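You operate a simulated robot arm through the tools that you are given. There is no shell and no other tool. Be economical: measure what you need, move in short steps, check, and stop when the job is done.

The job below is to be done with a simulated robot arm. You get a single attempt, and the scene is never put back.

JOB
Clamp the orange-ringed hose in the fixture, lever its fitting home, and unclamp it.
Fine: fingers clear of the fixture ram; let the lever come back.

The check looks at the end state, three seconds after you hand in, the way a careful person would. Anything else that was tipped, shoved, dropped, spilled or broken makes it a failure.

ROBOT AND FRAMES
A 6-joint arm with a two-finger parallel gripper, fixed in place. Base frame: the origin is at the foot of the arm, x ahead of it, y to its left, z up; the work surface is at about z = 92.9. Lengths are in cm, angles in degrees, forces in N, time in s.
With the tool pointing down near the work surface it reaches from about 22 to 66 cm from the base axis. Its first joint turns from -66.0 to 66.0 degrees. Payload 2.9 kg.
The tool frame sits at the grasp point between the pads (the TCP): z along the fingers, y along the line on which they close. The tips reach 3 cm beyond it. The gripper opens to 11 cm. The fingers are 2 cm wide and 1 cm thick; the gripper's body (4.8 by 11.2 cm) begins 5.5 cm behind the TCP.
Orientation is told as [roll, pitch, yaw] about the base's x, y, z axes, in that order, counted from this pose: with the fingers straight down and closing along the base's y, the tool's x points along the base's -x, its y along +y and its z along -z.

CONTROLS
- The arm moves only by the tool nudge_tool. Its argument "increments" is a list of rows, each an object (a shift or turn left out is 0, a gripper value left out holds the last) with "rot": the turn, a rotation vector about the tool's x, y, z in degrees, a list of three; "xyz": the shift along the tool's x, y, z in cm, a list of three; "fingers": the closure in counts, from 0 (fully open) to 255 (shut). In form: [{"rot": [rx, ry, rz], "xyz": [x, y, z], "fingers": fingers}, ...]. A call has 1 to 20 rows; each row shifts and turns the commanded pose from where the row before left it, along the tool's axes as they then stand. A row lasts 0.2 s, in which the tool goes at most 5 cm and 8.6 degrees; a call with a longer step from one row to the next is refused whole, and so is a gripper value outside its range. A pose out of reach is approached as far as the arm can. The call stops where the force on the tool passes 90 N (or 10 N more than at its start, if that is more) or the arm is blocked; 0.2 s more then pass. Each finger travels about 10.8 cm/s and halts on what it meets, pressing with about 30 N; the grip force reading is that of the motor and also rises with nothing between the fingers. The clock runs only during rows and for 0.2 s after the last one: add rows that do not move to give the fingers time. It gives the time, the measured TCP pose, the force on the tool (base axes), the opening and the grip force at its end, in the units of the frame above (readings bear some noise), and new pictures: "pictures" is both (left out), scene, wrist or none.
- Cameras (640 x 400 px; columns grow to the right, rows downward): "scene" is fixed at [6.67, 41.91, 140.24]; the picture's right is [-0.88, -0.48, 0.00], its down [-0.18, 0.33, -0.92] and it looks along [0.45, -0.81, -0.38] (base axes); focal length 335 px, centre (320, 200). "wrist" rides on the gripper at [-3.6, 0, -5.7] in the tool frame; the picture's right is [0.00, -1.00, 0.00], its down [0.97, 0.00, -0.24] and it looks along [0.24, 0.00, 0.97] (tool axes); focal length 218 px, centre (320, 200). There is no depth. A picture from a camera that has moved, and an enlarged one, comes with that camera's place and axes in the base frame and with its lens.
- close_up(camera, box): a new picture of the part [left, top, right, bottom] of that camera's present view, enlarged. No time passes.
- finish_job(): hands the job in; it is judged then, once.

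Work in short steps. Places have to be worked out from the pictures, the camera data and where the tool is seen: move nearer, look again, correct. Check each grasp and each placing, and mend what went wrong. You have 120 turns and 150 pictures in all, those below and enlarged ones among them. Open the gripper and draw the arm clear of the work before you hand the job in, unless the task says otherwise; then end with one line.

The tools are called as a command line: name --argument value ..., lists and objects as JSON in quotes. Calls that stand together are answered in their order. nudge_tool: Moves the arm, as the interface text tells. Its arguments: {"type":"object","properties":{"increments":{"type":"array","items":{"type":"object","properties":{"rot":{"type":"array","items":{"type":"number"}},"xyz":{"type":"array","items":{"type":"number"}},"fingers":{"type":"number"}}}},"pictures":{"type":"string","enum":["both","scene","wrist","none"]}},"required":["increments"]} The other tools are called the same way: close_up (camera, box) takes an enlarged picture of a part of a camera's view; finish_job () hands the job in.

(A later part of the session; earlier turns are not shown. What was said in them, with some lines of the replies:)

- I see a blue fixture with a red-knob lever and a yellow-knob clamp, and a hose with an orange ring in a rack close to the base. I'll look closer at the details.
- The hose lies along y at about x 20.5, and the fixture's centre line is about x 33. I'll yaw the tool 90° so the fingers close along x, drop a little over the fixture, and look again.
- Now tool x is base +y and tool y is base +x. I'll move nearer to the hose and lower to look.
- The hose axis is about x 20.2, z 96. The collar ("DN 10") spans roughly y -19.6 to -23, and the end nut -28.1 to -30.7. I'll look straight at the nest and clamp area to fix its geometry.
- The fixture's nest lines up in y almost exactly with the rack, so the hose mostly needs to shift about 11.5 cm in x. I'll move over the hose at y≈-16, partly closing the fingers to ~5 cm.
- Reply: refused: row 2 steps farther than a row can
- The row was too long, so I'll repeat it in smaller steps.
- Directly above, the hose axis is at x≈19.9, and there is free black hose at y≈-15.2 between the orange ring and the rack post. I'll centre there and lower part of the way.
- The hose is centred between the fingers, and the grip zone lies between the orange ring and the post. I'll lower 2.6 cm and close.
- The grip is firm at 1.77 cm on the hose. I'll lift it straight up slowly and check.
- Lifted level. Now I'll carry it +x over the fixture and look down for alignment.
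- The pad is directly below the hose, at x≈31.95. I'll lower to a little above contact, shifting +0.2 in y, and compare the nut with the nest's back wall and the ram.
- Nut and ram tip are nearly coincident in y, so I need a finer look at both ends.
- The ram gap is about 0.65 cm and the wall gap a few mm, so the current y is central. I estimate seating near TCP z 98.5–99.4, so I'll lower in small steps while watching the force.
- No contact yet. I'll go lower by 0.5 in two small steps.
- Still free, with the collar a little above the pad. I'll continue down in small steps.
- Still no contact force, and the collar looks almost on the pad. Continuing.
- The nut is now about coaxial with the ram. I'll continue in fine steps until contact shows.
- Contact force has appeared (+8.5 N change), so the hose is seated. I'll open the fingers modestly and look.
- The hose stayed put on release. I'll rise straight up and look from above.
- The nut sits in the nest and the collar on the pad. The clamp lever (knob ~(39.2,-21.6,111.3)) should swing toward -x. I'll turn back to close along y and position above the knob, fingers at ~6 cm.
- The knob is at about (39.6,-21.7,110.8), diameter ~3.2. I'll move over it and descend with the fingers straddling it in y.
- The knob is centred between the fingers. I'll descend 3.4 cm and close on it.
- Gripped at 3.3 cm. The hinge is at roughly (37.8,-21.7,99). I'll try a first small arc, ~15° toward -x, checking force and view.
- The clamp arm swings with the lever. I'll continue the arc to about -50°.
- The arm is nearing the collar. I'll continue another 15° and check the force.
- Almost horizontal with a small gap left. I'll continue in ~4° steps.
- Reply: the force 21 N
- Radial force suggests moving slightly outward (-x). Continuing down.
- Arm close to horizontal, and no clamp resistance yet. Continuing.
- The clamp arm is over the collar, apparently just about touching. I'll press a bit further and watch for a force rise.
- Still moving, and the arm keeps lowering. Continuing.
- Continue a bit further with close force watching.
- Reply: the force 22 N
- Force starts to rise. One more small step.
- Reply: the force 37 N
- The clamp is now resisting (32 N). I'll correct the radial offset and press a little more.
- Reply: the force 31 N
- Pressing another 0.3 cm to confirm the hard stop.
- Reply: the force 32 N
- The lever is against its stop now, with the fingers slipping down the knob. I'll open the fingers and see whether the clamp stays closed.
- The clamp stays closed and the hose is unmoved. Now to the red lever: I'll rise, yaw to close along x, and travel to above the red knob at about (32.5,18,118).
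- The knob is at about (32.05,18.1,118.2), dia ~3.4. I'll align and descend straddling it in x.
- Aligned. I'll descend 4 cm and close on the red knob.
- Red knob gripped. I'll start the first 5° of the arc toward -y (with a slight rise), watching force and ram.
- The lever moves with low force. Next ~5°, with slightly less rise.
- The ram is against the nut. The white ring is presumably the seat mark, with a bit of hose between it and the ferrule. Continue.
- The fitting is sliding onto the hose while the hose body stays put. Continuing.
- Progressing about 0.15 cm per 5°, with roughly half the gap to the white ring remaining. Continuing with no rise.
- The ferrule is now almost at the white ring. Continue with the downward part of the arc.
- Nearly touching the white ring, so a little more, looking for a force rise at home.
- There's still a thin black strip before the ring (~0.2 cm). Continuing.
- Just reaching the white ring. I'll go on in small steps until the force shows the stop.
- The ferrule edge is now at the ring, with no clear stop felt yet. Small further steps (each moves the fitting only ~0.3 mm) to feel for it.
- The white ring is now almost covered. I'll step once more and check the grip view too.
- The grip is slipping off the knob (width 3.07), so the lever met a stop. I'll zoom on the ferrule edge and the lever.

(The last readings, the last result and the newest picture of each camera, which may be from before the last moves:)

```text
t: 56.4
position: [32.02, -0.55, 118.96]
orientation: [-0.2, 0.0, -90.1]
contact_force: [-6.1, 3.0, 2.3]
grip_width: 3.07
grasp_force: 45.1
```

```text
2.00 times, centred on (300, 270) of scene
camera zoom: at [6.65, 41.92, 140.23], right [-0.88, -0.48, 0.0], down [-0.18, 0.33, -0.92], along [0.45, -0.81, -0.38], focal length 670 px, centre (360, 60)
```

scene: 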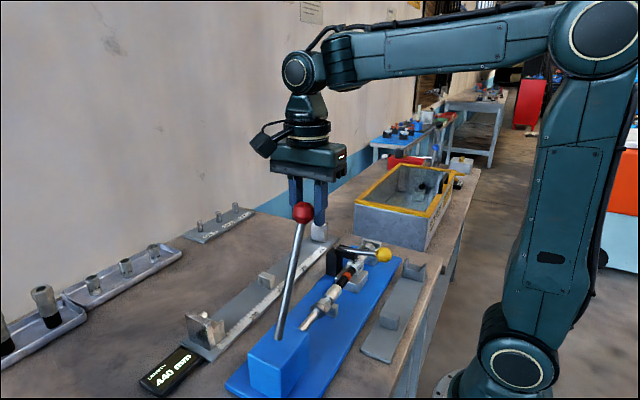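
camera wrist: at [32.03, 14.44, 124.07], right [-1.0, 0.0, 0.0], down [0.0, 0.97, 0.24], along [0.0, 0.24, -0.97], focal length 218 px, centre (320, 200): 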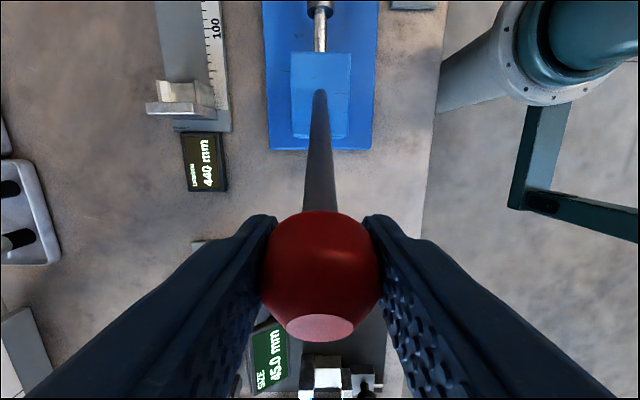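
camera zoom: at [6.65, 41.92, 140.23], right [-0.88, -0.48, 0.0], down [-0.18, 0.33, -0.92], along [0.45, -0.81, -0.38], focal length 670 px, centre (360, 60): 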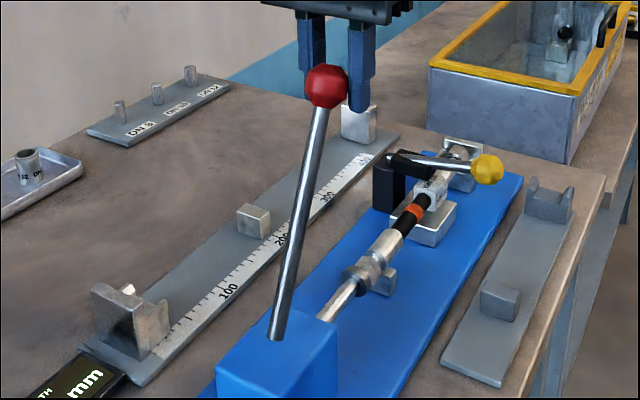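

The knob is at y≈1.6 while the tool is at -0.55, so the lever stalled near there with the ring all but covered. I'll recentre on the knob and guide the lever gently back along its arc, then verify with a firm push if needed.

nudge_tool --increments '[{"xyz": [0.7, 0, -0.1]}, {"xyz": [0.7, 0, -0.15]}, {"xyz": [0.8, 0, -0.15]}, {}]' --pictures "none"

close_up --camera "scene" --box '[240, 170, 360, 370]'

close_up --camera "scene" --box '[300, 255, 350, 315]'

```text
t: 57.4
position: [32.03, 1.67, 119.32]
orientation: [0.2, 0.0, -90.0]
contact_force: [-0.4, 0.7, -0.1]
grip_width: 0.0
grasp_force: 38.1
```

```text
2.00 times, centred on (300, 270) of scene
camera zoom: at [6.67, 41.91, 140.24], right [-0.88, -0.48, 0.0], down [-0.18, 0.33, -0.92], along [0.45, -0.81, -0.38], focal length 670 px, centre (360, 60)
```

zoom: 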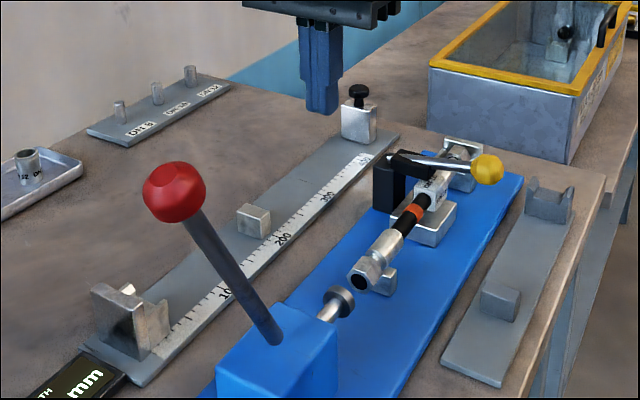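

```text
6.67 times, centred on (325, 285) of scene
camera zoom: at [6.67, 41.91, 140.24], right [-0.88, -0.48, 0.0], down [-0.18, 0.33, -0.92], along [0.45, -0.81, -0.38], focal length 2233 px, centre (287, -367)
```

zoom: 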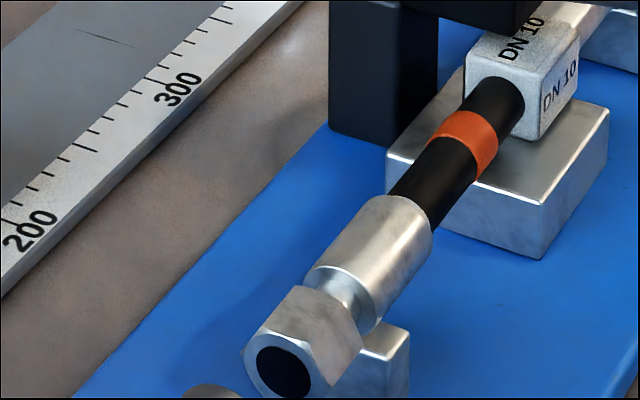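

The lever slipped free and sprang back by itself, and the fitting held its place. To be sure it's home I'll give a firm push with closed fingers from behind the knob: rise, go to y≈21.5, descend.

nudge_tool --increments '[{"xyz": [0, 0, -4]}, {"xyz": [0, 0, -3.5]}, {"xyz": [4, 0, 0]}, {"xyz": [4, 0, 0]}, {"xyz": [4, 0, 0]}, {"xyz": [4, 0, 0]}, {"xyz": [3.9, 0, 0]}, {"xyz": [0, 0, 0]}, {"xyz": [0, 0, 3]}, {"xyz": [0, 0, 3]}, {"xyz": [0, 0, 1.7]}, {}]' --pictures "both"

close_up --camera "scene" --box '[180, 170, 340, 370]'

```text
t: 60.0
position: [32.14, 21.48, 119.12]
orientation: [0.1, -0.1, -90.1]
contact_force: [0.1, -0.2, -0.2]
grip_width: 0.03
grasp_force: 37.9
camera wrist: at [31.98, 17.9, 124.79], right [-1.0, 0.0, 0.0], down [0.0, 0.97, 0.24], along [0.0, 0.24, -0.97], focal length 218 px, centre (320, 200)
```

scene: 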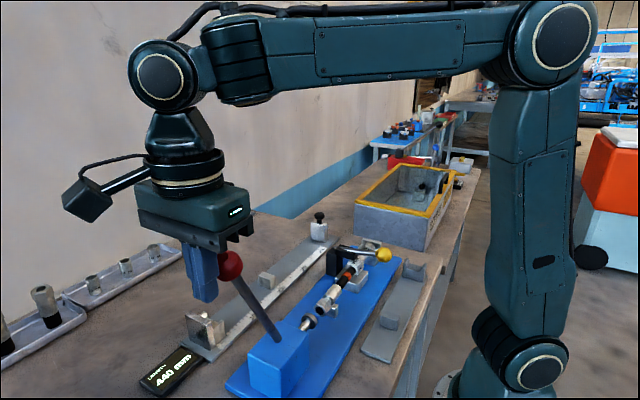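
wrist: 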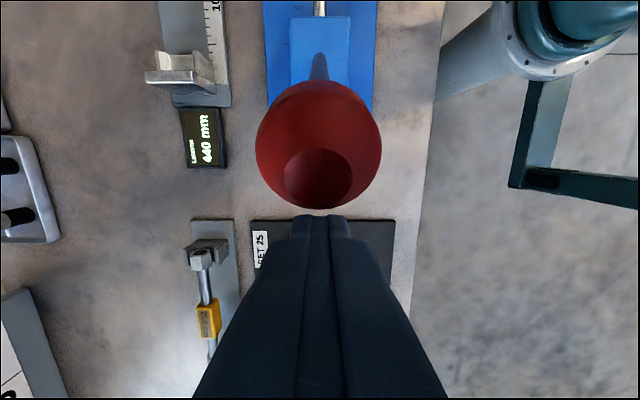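

```text
2.00 times, centred on (260, 270) of scene
camera zoom: at [6.67, 41.91, 140.24], right [-0.88, -0.48, 0.0], down [-0.18, 0.33, -0.92], along [0.45, -0.81, -0.38], focal length 670 px, centre (440, 60)
```

zoom: 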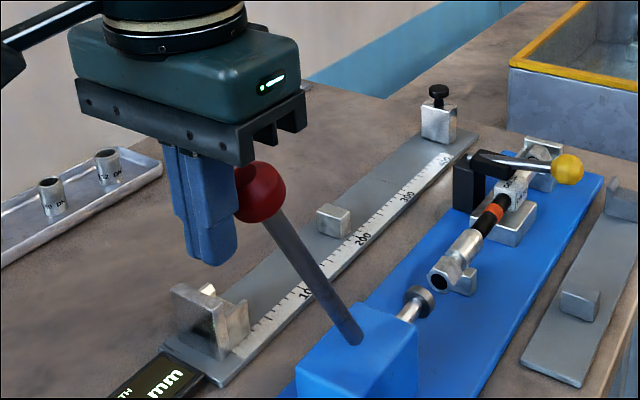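

In place behind the knob. I'll raise 0.8 for camera clearance and push toward -y steadily.

nudge_tool --increments '[{"xyz": [0, 0, -0.8]}, {"xyz": [-1, 0, 0]}, {"xyz": [-1, 0, 0]}, {"xyz": [-1, 0, -0.2]}, {"xyz": [-1, 0, -0.2]}, {"xyz": [-1, 0, -0.2]}, {"xyz": [-1, 0, 0]}, {"xyz": [-1, 0, 0]}, {"xyz": [-1, 0, 0]}, {"xyz": [-1, 0, 0]}, {"xyz": [-1, 0, 0]}, {"xyz": [-1, 0, 0]}, {"xyz": [-1, 0, 0]}, {"xyz": [-1, 0, 0]}, {"xyz": [-1, 0, 0.2]}, {"xyz": [-1, 0, 0.2]}, {}]' --pictures "scene"

close_up --camera "scene" --box '[310, 255, 350, 300]'

```text
t: 63.6
position: [32.0, 6.46, 120.21]
orientation: [0.1, 0.1, -90.0]
contact_force: [0.2, 1.2, 0.4]
grip_width: 0.01
grasp_force: 38.1
```

scene: 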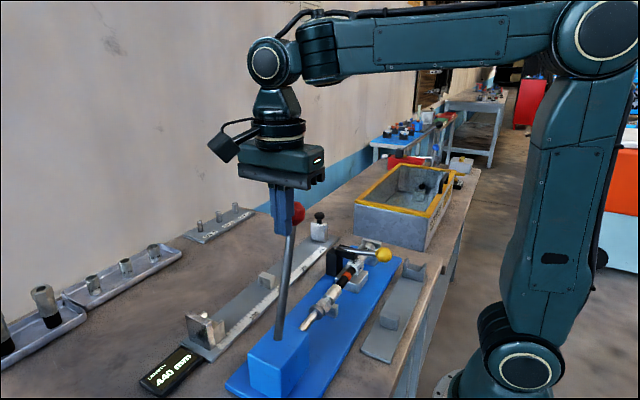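

```text
8.89 times, centred on (330, 278) of scene
camera zoom: at [6.67, 41.92, 140.24], right [-0.88, -0.48, 0.0], down [-0.18, 0.33, -0.92], along [0.45, -0.81, -0.38], focal length 2978 px, centre (231, -489)
```

zoom: 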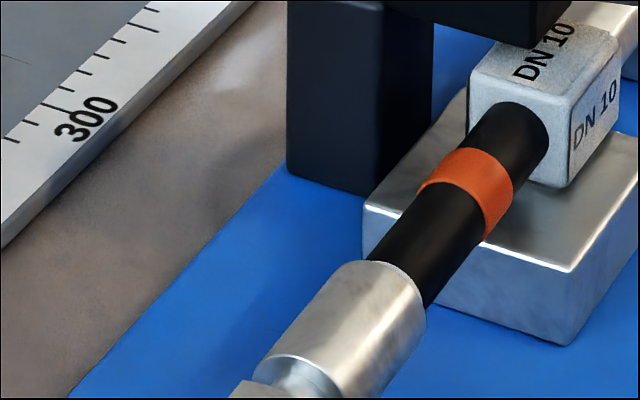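

Only ~1 N so far (knob ≈3.8). Continuing in 0.5 cm steps toward the resistance.

nudge_tool --increments '[{"xyz": [-0.5, 0, 0.1]}, {"xyz": [-0.5, 0, 0.1]}, {"xyz": [-0.5, 0, 0.1]}, {}]' --pictures "none"

close_up --camera "scene" --box '[310, 255, 350, 300]'

```text
t: 64.6
position: [32.1, 5.11, 119.8]
orientation: [0.1, -0.1, -90.0]
contact_force: [-0.2, 1.2, -0.3]
grip_width: 0.01
grasp_force: 37.6
```

```text
8.89 times, centred on (330, 278) of scene
camera zoom: at [6.67, 41.92, 140.23], right [-0.88, -0.48, 0.0], down [-0.18, 0.33, -0.92], along [0.45, -0.81, -0.38], focal length 2978 px, centre (231, -489)
```

zoom: 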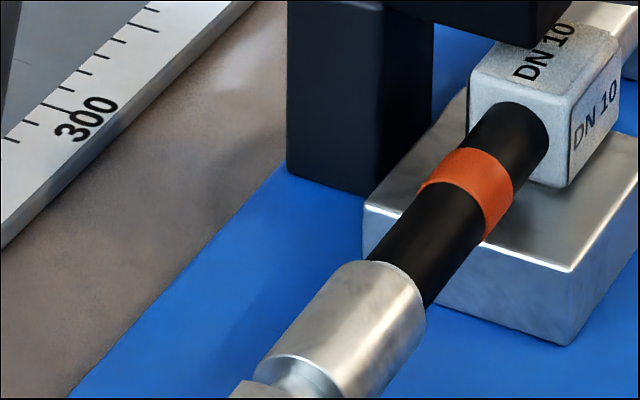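

Still free travel, ram not loading yet. Continue.

nudge_tool --increments '[{"xyz": [-0.4, 0, 0.08]}, {"xyz": [-0.4, 0, 0.08]}, {"xyz": [-0.4, 0, 0.08]}, {}]' --pictures "none"

close_up --camera "scene" --box '[310, 255, 350, 300]'

```text
t: 65.6
position: [31.97, 3.9, 119.59]
orientation: [0.2, 0.1, -90.0]
contact_force: [0.4, 1.3, -0.8]
grip_width: 0.02
grasp_force: 37.7
```

```text
8.89 times, centred on (330, 278) of scene
camera zoom: at [6.67, 41.92, 140.23], right [-0.88, -0.48, 0.0], down [-0.18, 0.33, -0.92], along [0.45, -0.81, -0.38], focal length 2978 px, centre (231, -489)
```

zoom: 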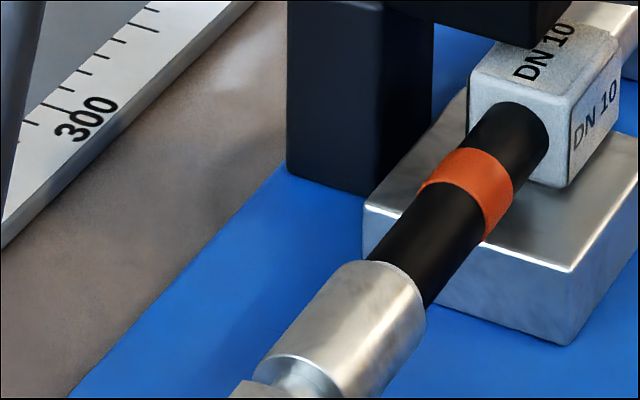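

Knob ≈1.3 now, about where it stalled before. Next small steps should load the fitting.

nudge_tool --increments '[{"xyz": [-0.35, 0, 0.08]}, {"xyz": [-0.35, 0, 0.08]}, {}]' --pictures "none"

close_up --camera "scene" --box '[310, 255, 350, 300]'

close_up --camera "scene" --box '[230, 170, 360, 370]'

```text
t: 66.4
position: [32.05, 3.3, 119.4]
orientation: [0.1, 0.1, -89.9]
contact_force: [1.3, 4.2, -1.6]
grip_width: 0.0
grasp_force: 38.0
```

```text
8.89 times, centred on (330, 278) of scene
camera zoom: at [6.67, 41.92, 140.23], right [-0.88, -0.48, 0.0], down [-0.18, 0.33, -0.92], along [0.45, -0.81, -0.38], focal length 2978 px, centre (231, -489)
```

zoom: 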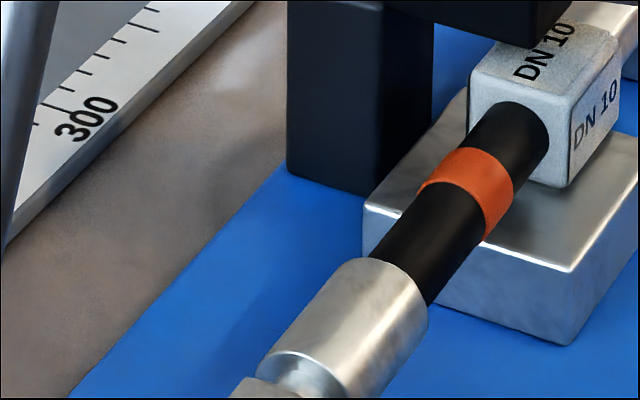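

```text
2.00 times, centred on (295, 270) of scene
camera zoom: at [6.67, 41.92, 140.23], right [-0.88, -0.48, 0.0], down [-0.18, 0.33, -0.92], along [0.45, -0.81, -0.38], focal length 670 px, centre (370, 60)
```

zoom: 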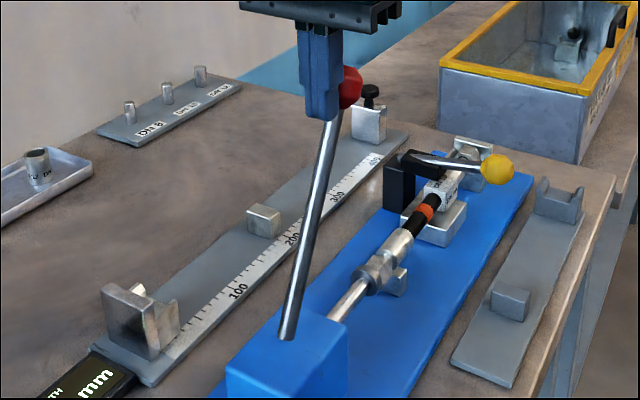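

The ring is now fully covered and resistance is slight (4 N). Small further steps to find the real stop.

nudge_tool --increments '[{"xyz": [-0.35, 0, 0.08]}, {"xyz": [-0.35, 0, 0.08]}, {}]' --pictures "none"

close_up --camera "scene" --box '[310, 255, 350, 300]'

```text
t: 67.2
position: [32.03, 2.54, 119.14]
orientation: [0.0, 0.1, -89.9]
contact_force: [1.5, 12.1, -4.9]
grip_width: 0.0
grasp_force: 37.4
```

```text
8.89 times, centred on (330, 278) of scene
camera zoom: at [6.68, 41.95, 140.22], right [-0.88, -0.48, 0.0], down [-0.18, 0.33, -0.92], along [0.45, -0.81, -0.38], focal length 2978 px, centre (231, -489)
```

zoom: 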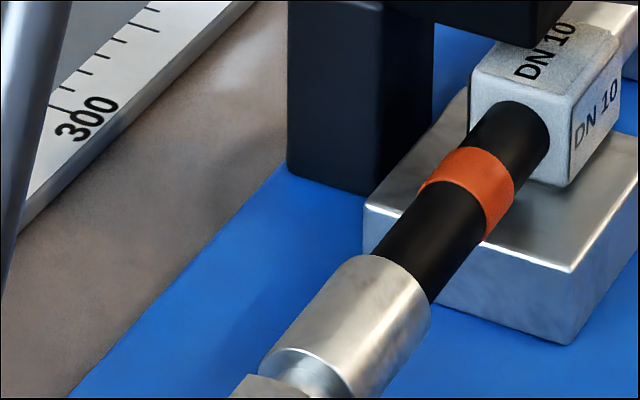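

Force has jumped to 12 N with hardly any movement, so the stop is near. One more step to confirm.

nudge_tool --increments '[{"xyz": [-0.3, 0, 0.08]}, {"xyz": [-0.3, 0, 0.08]}, {}]' --pictures "none"

close_up --camera "scene" --box '[310, 255, 350, 300]'

```text
t: 68.0
position: [32.0, 1.91, 119.0]
orientation: [0.0, 0.1, -90.0]
contact_force: [-1.4, 17.7, -6.8]
grip_width: 0.0
grasp_force: 37.5
```

```text
8.89 times, centred on (330, 278) of scene
camera zoom: at [6.67, 41.97, 140.22], right [-0.88, -0.48, 0.0], down [-0.18, 0.33, -0.92], along [0.45, -0.81, -0.38], focal length 2978 px, centre (231, -489)
```

zoom: 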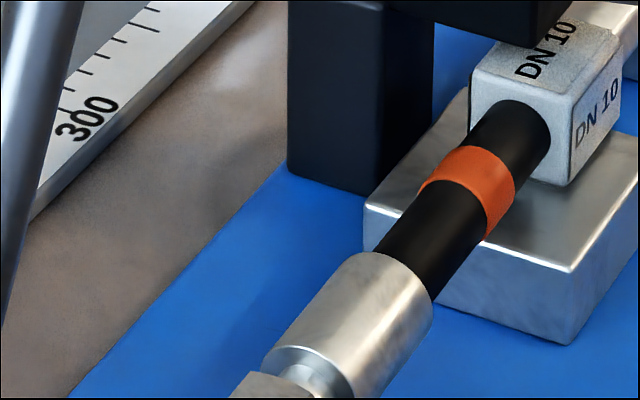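

I'll push a bit further to distinguish a hard stop from friction.

nudge_tool --increments '[{"xyz": [-0.3, 0, 0.08]}, {"xyz": [-0.3, 0, 0.08]}, {}]' --pictures "none"

close_up --camera "scene" --box '[310, 255, 350, 300]'

close_up --camera "scene" --box '[345, 225, 395, 275]'

```text
t: 68.8
position: [32.04, 1.29, 118.83]
orientation: [0.0, 0.0, -89.9]
contact_force: [-1.4, 23.5, -8.5]
grip_width: 0.0
grasp_force: 37.5
```

```text
8.89 times, centred on (330, 278) of scene
camera zoom: at [6.67, 41.99, 140.21], right [-0.88, -0.48, 0.0], down [-0.18, 0.33, -0.92], along [0.45, -0.81, -0.38], focal length 2978 px, centre (231, -489)
```

zoom: 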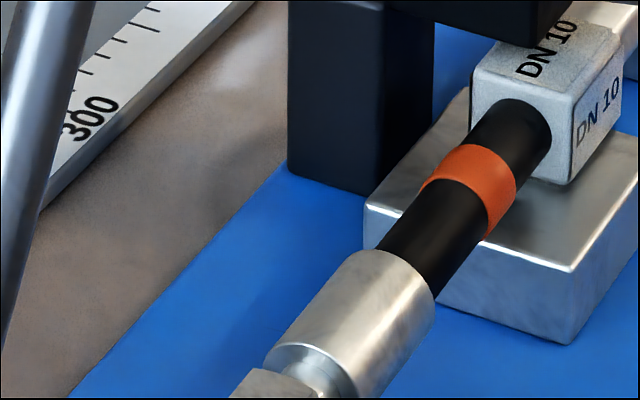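

```text
8.00 times, centred on (370, 250) of scene
camera zoom: at [6.67, 41.99, 140.21], right [-0.88, -0.48, 0.0], down [-0.18, 0.33, -0.92], along [0.45, -0.81, -0.38], focal length 2680 px, centre (-80, -200)
```

zoom: 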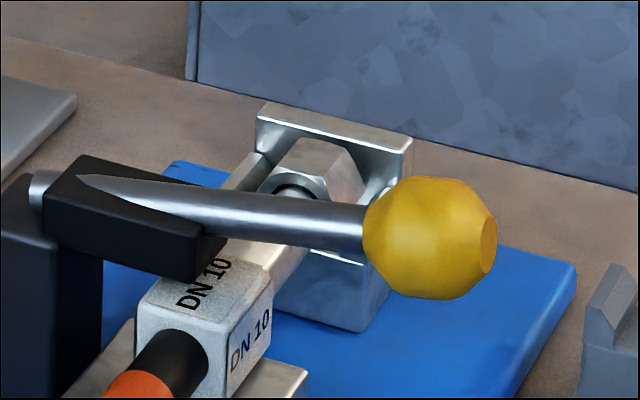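

Now the collar and orange ring shift together with the ferrule, so the fitting is bottomed out home. I'll back the fingers off slowly, letting the lever follow and return.

nudge_tool --increments '[{"xyz": [0.8, 0, -0.2]}, {"xyz": [1, 0, -0.2]}, {"xyz": [1, 0, -0.2]}, {"xyz": [1, 0, -0.2]}, {"xyz": [1, 0, -0.2]}, {"xyz": [1, 0, -0.1]}, {"xyz": [1, 0, -0.1]}, {"xyz": [1, 0, 0]}, {"xyz": [1, 0, 0]}, {"xyz": [1, 0, 0]}, {"xyz": [1, 0, 0]}, {"xyz": [1, 0, 0.1]}, {"xyz": [1, 0, 0.1]}, {"xyz": [1, 0, 0.2]}, {"xyz": [1, 0, 0.2]}, {"xyz": [1, 0, 0.2]}, {"xyz": [1, 0, 0]}, {"xyz": [1, 0, 0]}, {"xyz": [1, 0, 0]}, {"xyz": [2, 0, 0]}]' --pictures "scene"

close_up --camera "scene" --box '[270, 220, 410, 350]'

```text
t: 73.0
position: [32.01, 22.16, 119.34]
orientation: [0.1, 0.0, -90.0]
contact_force: [0.2, 0.6, 0.1]
grip_width: 0.0
grasp_force: 38.3
```

scene: 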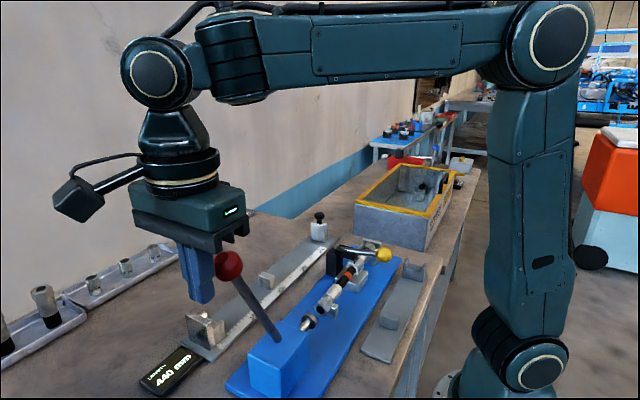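

```text
3.08 times, centred on (340, 285) of scene
camera zoom: at [6.67, 41.91, 140.24], right [-0.88, -0.48, 0.0], down [-0.18, 0.33, -0.92], along [0.45, -0.81, -0.38], focal length 1031 px, centre (258, -62)
```

zoom: 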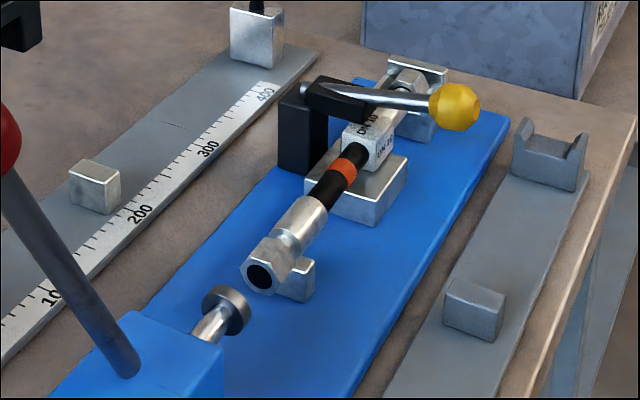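

The lever and ram have returned, and the fitting is seated. Now I'll travel to above the yellow knob (25.6,-21.8) to unclamp.

nudge_tool --increments '[{"xyz": [0, 0, -4]}, {"xyz": [0, 0, -4]}, {"xyz": [-4, 0, 0], "fingers": 120}, {"xyz": [-4, -0.5, 0]}, {"xyz": [-4, -0.5, 0]}, {"xyz": [-4, -0.5, 0]}, {"xyz": [-4, -0.5, 0]}, {"xyz": [-4, -0.5, 0]}, {"xyz": [-4, -0.5, 0]}, {"xyz": [-4, -0.5, 0]}, {"xyz": [-4, -1, 0]}, {"xyz": [-4, -1, 0]}, {"xyz": [-4, -1, 0]}]' --pictures "none"

nudge_tool --increments '[{"rot": [0, 0, -8.5]}, {"rot": [0, 0, -8.5]}, {"rot": [0, 0, -8.5]}, {"rot": [0, 0, -8.5]}, {"rot": [0, 0, -8.5]}, {"rot": [0, 0, -8.5]}, {"rot": [0, 0, -8.5]}, {"rot": [0, 0, -8.5]}, {"rot": [0, 0, -8.5]}, {"rot": [0, 0, -8.5]}, {"rot": [0, 0, -5]}, {"xyz": [0, 0, 4]}, {"xyz": [0, 0, 4]}, {"xyz": [0, 0, 4]}, {"xyz": [0, 0, 4]}, {}]' --pictures "both"

```text
t: 75.8
position: [25.53, -22.06, 127.3]
orientation: [0.0, -0.1, -89.9]
contact_force: [-0.3, -0.6, 1.2]
grip_width: 5.84
grasp_force: 0.0
```

```text
t: 79.2
position: [25.55, -21.77, 111.41]
orientation: [0.0, -0.1, 0.1]
contact_force: [-0.2, -0.9, -0.5]
grip_width: 5.8
grasp_force: 0.0
camera wrist: at [29.08, -21.92, 117.02], right [0.0, -1.0, 0.0], down [-0.97, 0.0, 0.24], along [-0.24, 0.0, -0.97], focal length 218 px, centre (320, 200)
```

scene: 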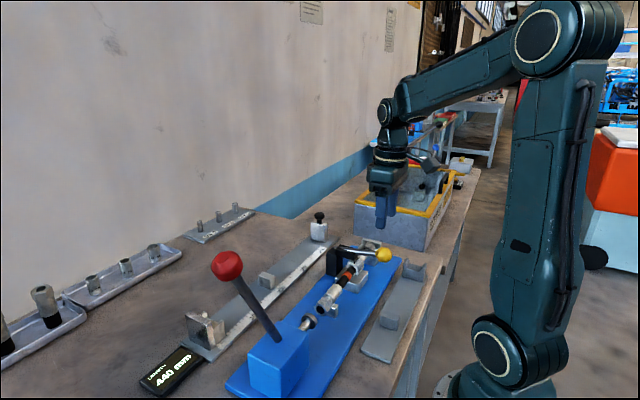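
wrist: 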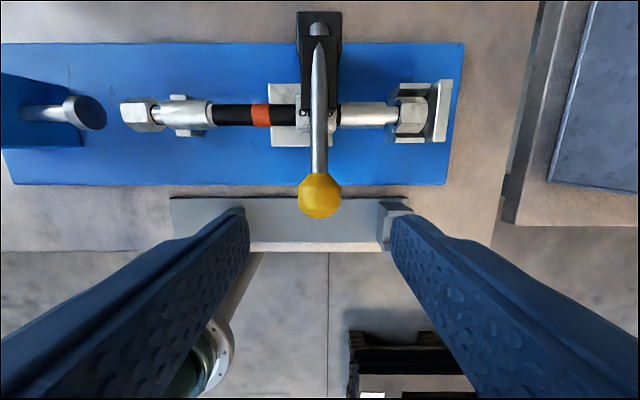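

The knob is at about (25.5,-21.8,100). Descend and grip.

nudge_tool --increments '[{"xyz": [0.05, 0, 4]}, {"xyz": [0, 0, 4]}, {"xyz": [0, 0, 3.6]}, {}, {"fingers": 200}, {"fingers": 255}, {}, {}]' --pictures "wrist"

close_up --camera "scene" --box '[300, 190, 420, 310]'

```text
t: 81.0
position: [25.43, -21.92, 99.55]
orientation: [0.2, 0.0, 0.3]
contact_force: [5.3, 23.7, -5.2]
grip_width: 3.3
grasp_force: 45.2
camera wrist: at [29.05, -21.87, 105.28], right [0.0, -1.0, 0.0], down [-0.97, 0.0, 0.24], along [-0.24, 0.0, -0.97], focal length 218 px, centre (320, 200)
```

wrist: 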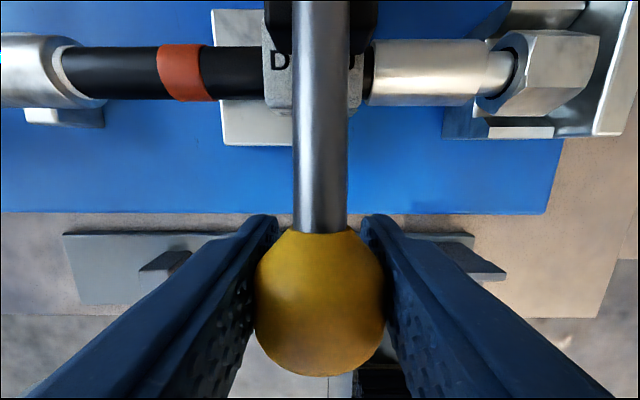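

```text
3.33 times, centred on (360, 250) of scene
camera zoom: at [6.69, 41.98, 140.21], right [-0.88, -0.48, 0.0], down [-0.18, 0.33, -0.92], along [0.45, -0.81, -0.38], focal length 1117 px, centre (187, 33)
```

zoom: 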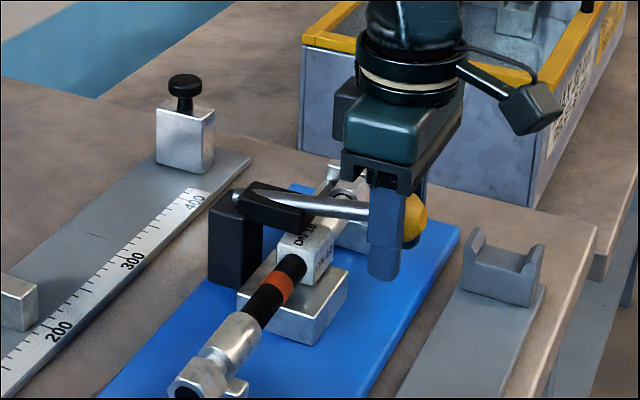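

Gripped. I'll relieve the side load and retrace the arc upward, releasing the clamp.

nudge_tool --increments '[{"xyz": [0, 0.2, -0.4]}, {"xyz": [-0.05, 0, -0.6]}, {"xyz": [-0.1, 0, -0.8]}, {"xyz": [-0.25, 0, -0.8]}, {}]' --pictures "none"

close_up --camera "scene" --box '[300, 190, 420, 310]'

```text
t: 82.2
position: [25.91, -21.79, 102.43]
orientation: [0.0, 0.0, -0.1]
contact_force: [2.2, -2.1, -13.1]
grip_width: 3.31
grasp_force: 44.9
```

```text
3.33 times, centred on (360, 250) of scene
camera zoom: at [6.69, 41.9, 140.24], right [-0.88, -0.48, 0.0], down [-0.18, 0.33, -0.92], along [0.45, -0.81, -0.38], focal length 1117 px, centre (187, 33)
```

zoom: 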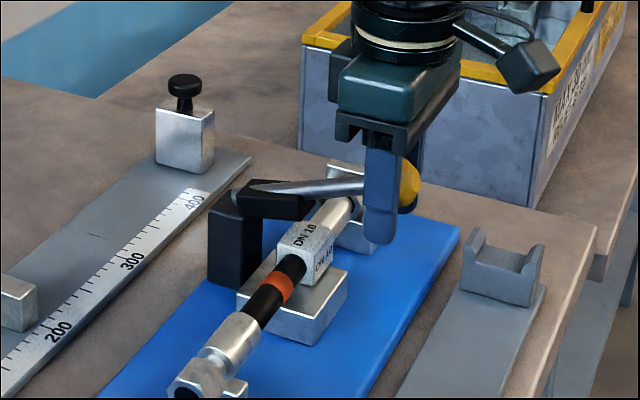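

The clamp opens and the hose stays put. Continuing the arc back to the open rest.

nudge_tool --increments '[{"xyz": [-0.3, 0, -0.8]}, {"xyz": [-0.5, 0, -0.95]}, {"xyz": [-0.55, 0, -0.9]}, {"xyz": [-0.57, 0, -0.87]}, {"xyz": [-0.65, 0, -0.85]}, {"xyz": [-0.72, 0, -0.79]}, {"xyz": [-0.78, 0, -0.7]}, {"xyz": [-0.83, 0, -0.63]}, {"xyz": [-0.9, 0, -0.56]}, {"xyz": [-0.93, 0, -0.5]}, {"xyz": [-0.97, 0, -0.41]}, {"xyz": [-0.9, 0, -0.28]}, {"xyz": [-0.95, 0, -0.22]}, {"xyz": [-0.95, 0, -0.15]}, {}]' --pictures "scene"

close_up --camera "scene" --box '[280, 160, 420, 310]'

```text
t: 85.4
position: [36.34, -21.83, 111.04]
orientation: [0.1, -0.1, -0.1]
contact_force: [-10.9, -22.5, 0.8]
grip_width: 3.29
grasp_force: 44.9
```

scene: 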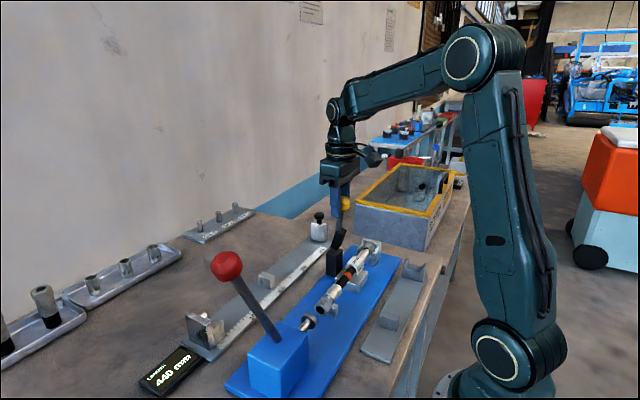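

```text
2.67 times, centred on (350, 235) of scene
camera zoom: at [6.64, 41.84, 140.26], right [-0.88, -0.48, 0.0], down [-0.18, 0.33, -0.92], along [0.45, -0.81, -0.38], focal length 893 px, centre (240, 107)
```

zoom: 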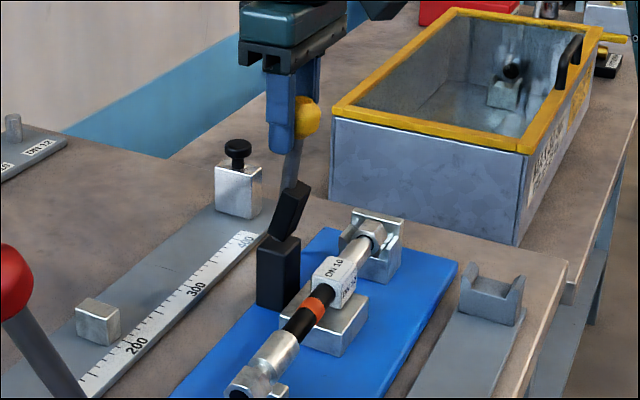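

Last ~15° to the original open position, easing the side load.

nudge_tool --increments '[{"xyz": [-0.8, -0.15, -0.05]}, {"xyz": [-0.8, 0, 0]}, {"xyz": [-0.8, 0, 0]}, {"xyz": [-0.8, 0, 0.1]}, {"xyz": [-0.1, 0, 0]}, {}]' --pictures "none"

nudge_tool --increments '[{"fingers": 180}, {"fingers": 115}, {}, {"xyz": [0, 0, -2]}, {"xyz": [0, 0, -4]}, {"xyz": [0, 0, -4]}, {"xyz": [0, 0, -4]}, {}]' --pictures "both"

close_up --camera "scene" --box '[200, 180, 420, 400]'

close_up --camera "scene" --box '[300, 230, 400, 330]'

```text
t: 86.8
position: [39.72, -21.81, 110.97]
orientation: [0.2, -0.1, 0.1]
contact_force: [-9.3, 8.1, 6.9]
grip_width: 3.31
grasp_force: 45.0
```

```text
t: 88.6
position: [39.72, -22.02, 124.89]
orientation: [-0.1, 0.1, 0.0]
contact_force: [-0.5, -0.2, -0.3]
grip_width: 6.08
grasp_force: 0.0
camera wrist: at [43.29, -21.97, 130.54], right [0.0, -1.0, 0.0], down [-0.97, 0.0, 0.24], along [-0.24, 0.0, -0.97], focal length 218 px, centre (320, 200)
```

scene: 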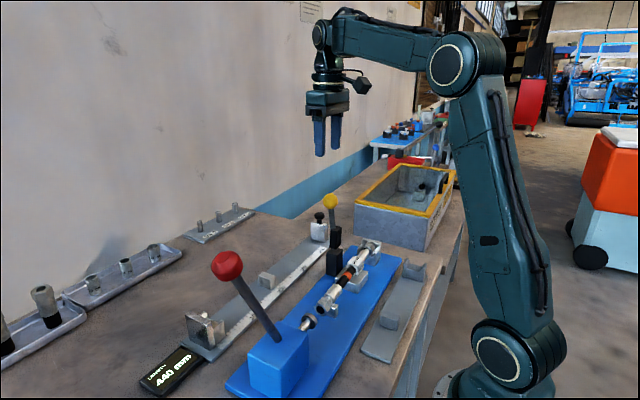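
wrist: 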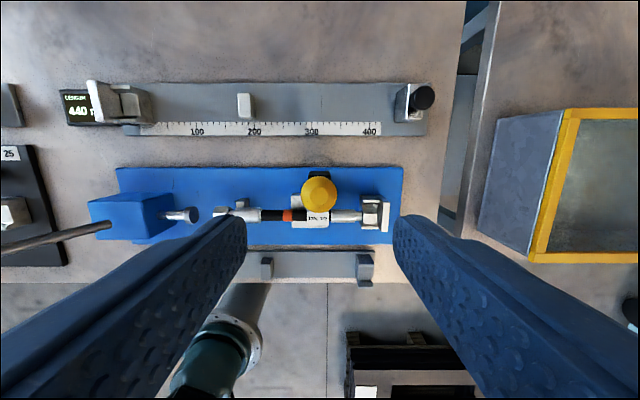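

```text
1.82 times, centred on (310, 290) of scene
camera zoom: at [6.67, 41.91, 140.24], right [-0.88, -0.48, 0.0], down [-0.18, 0.33, -0.92], along [0.45, -0.81, -0.38], focal length 609 px, centre (338, 36)
```

zoom: 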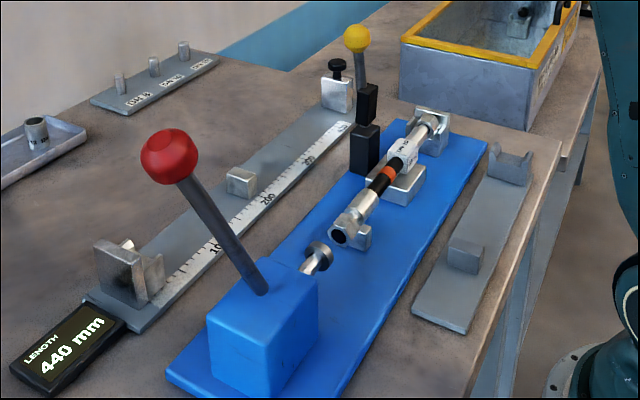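

```text
4.00 times, centred on (350, 280) of scene
camera zoom: at [6.67, 41.91, 140.24], right [-0.88, -0.48, 0.0], down [-0.18, 0.33, -0.92], along [0.45, -0.81, -0.38], focal length 1340 px, centre (200, -120)
```

zoom: 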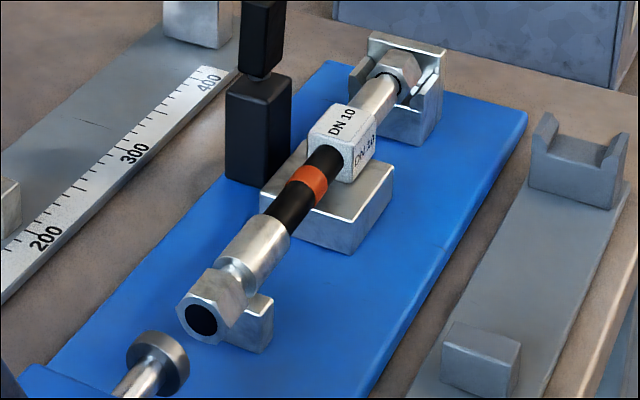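

The hose is seated in the fixture with its fitting home. Both levers are back at rest, and the arm is open and clear. Handing in.

finish_job

```text
The job is handed in.
```

I clamped the orange-ringed hose in the fixture, levered its fitting home, unclamped it and handed the job in; on the first lever stroke the knob slipped from the gripper and the lever sprang back by itself, so I redid the push with closed fingers.
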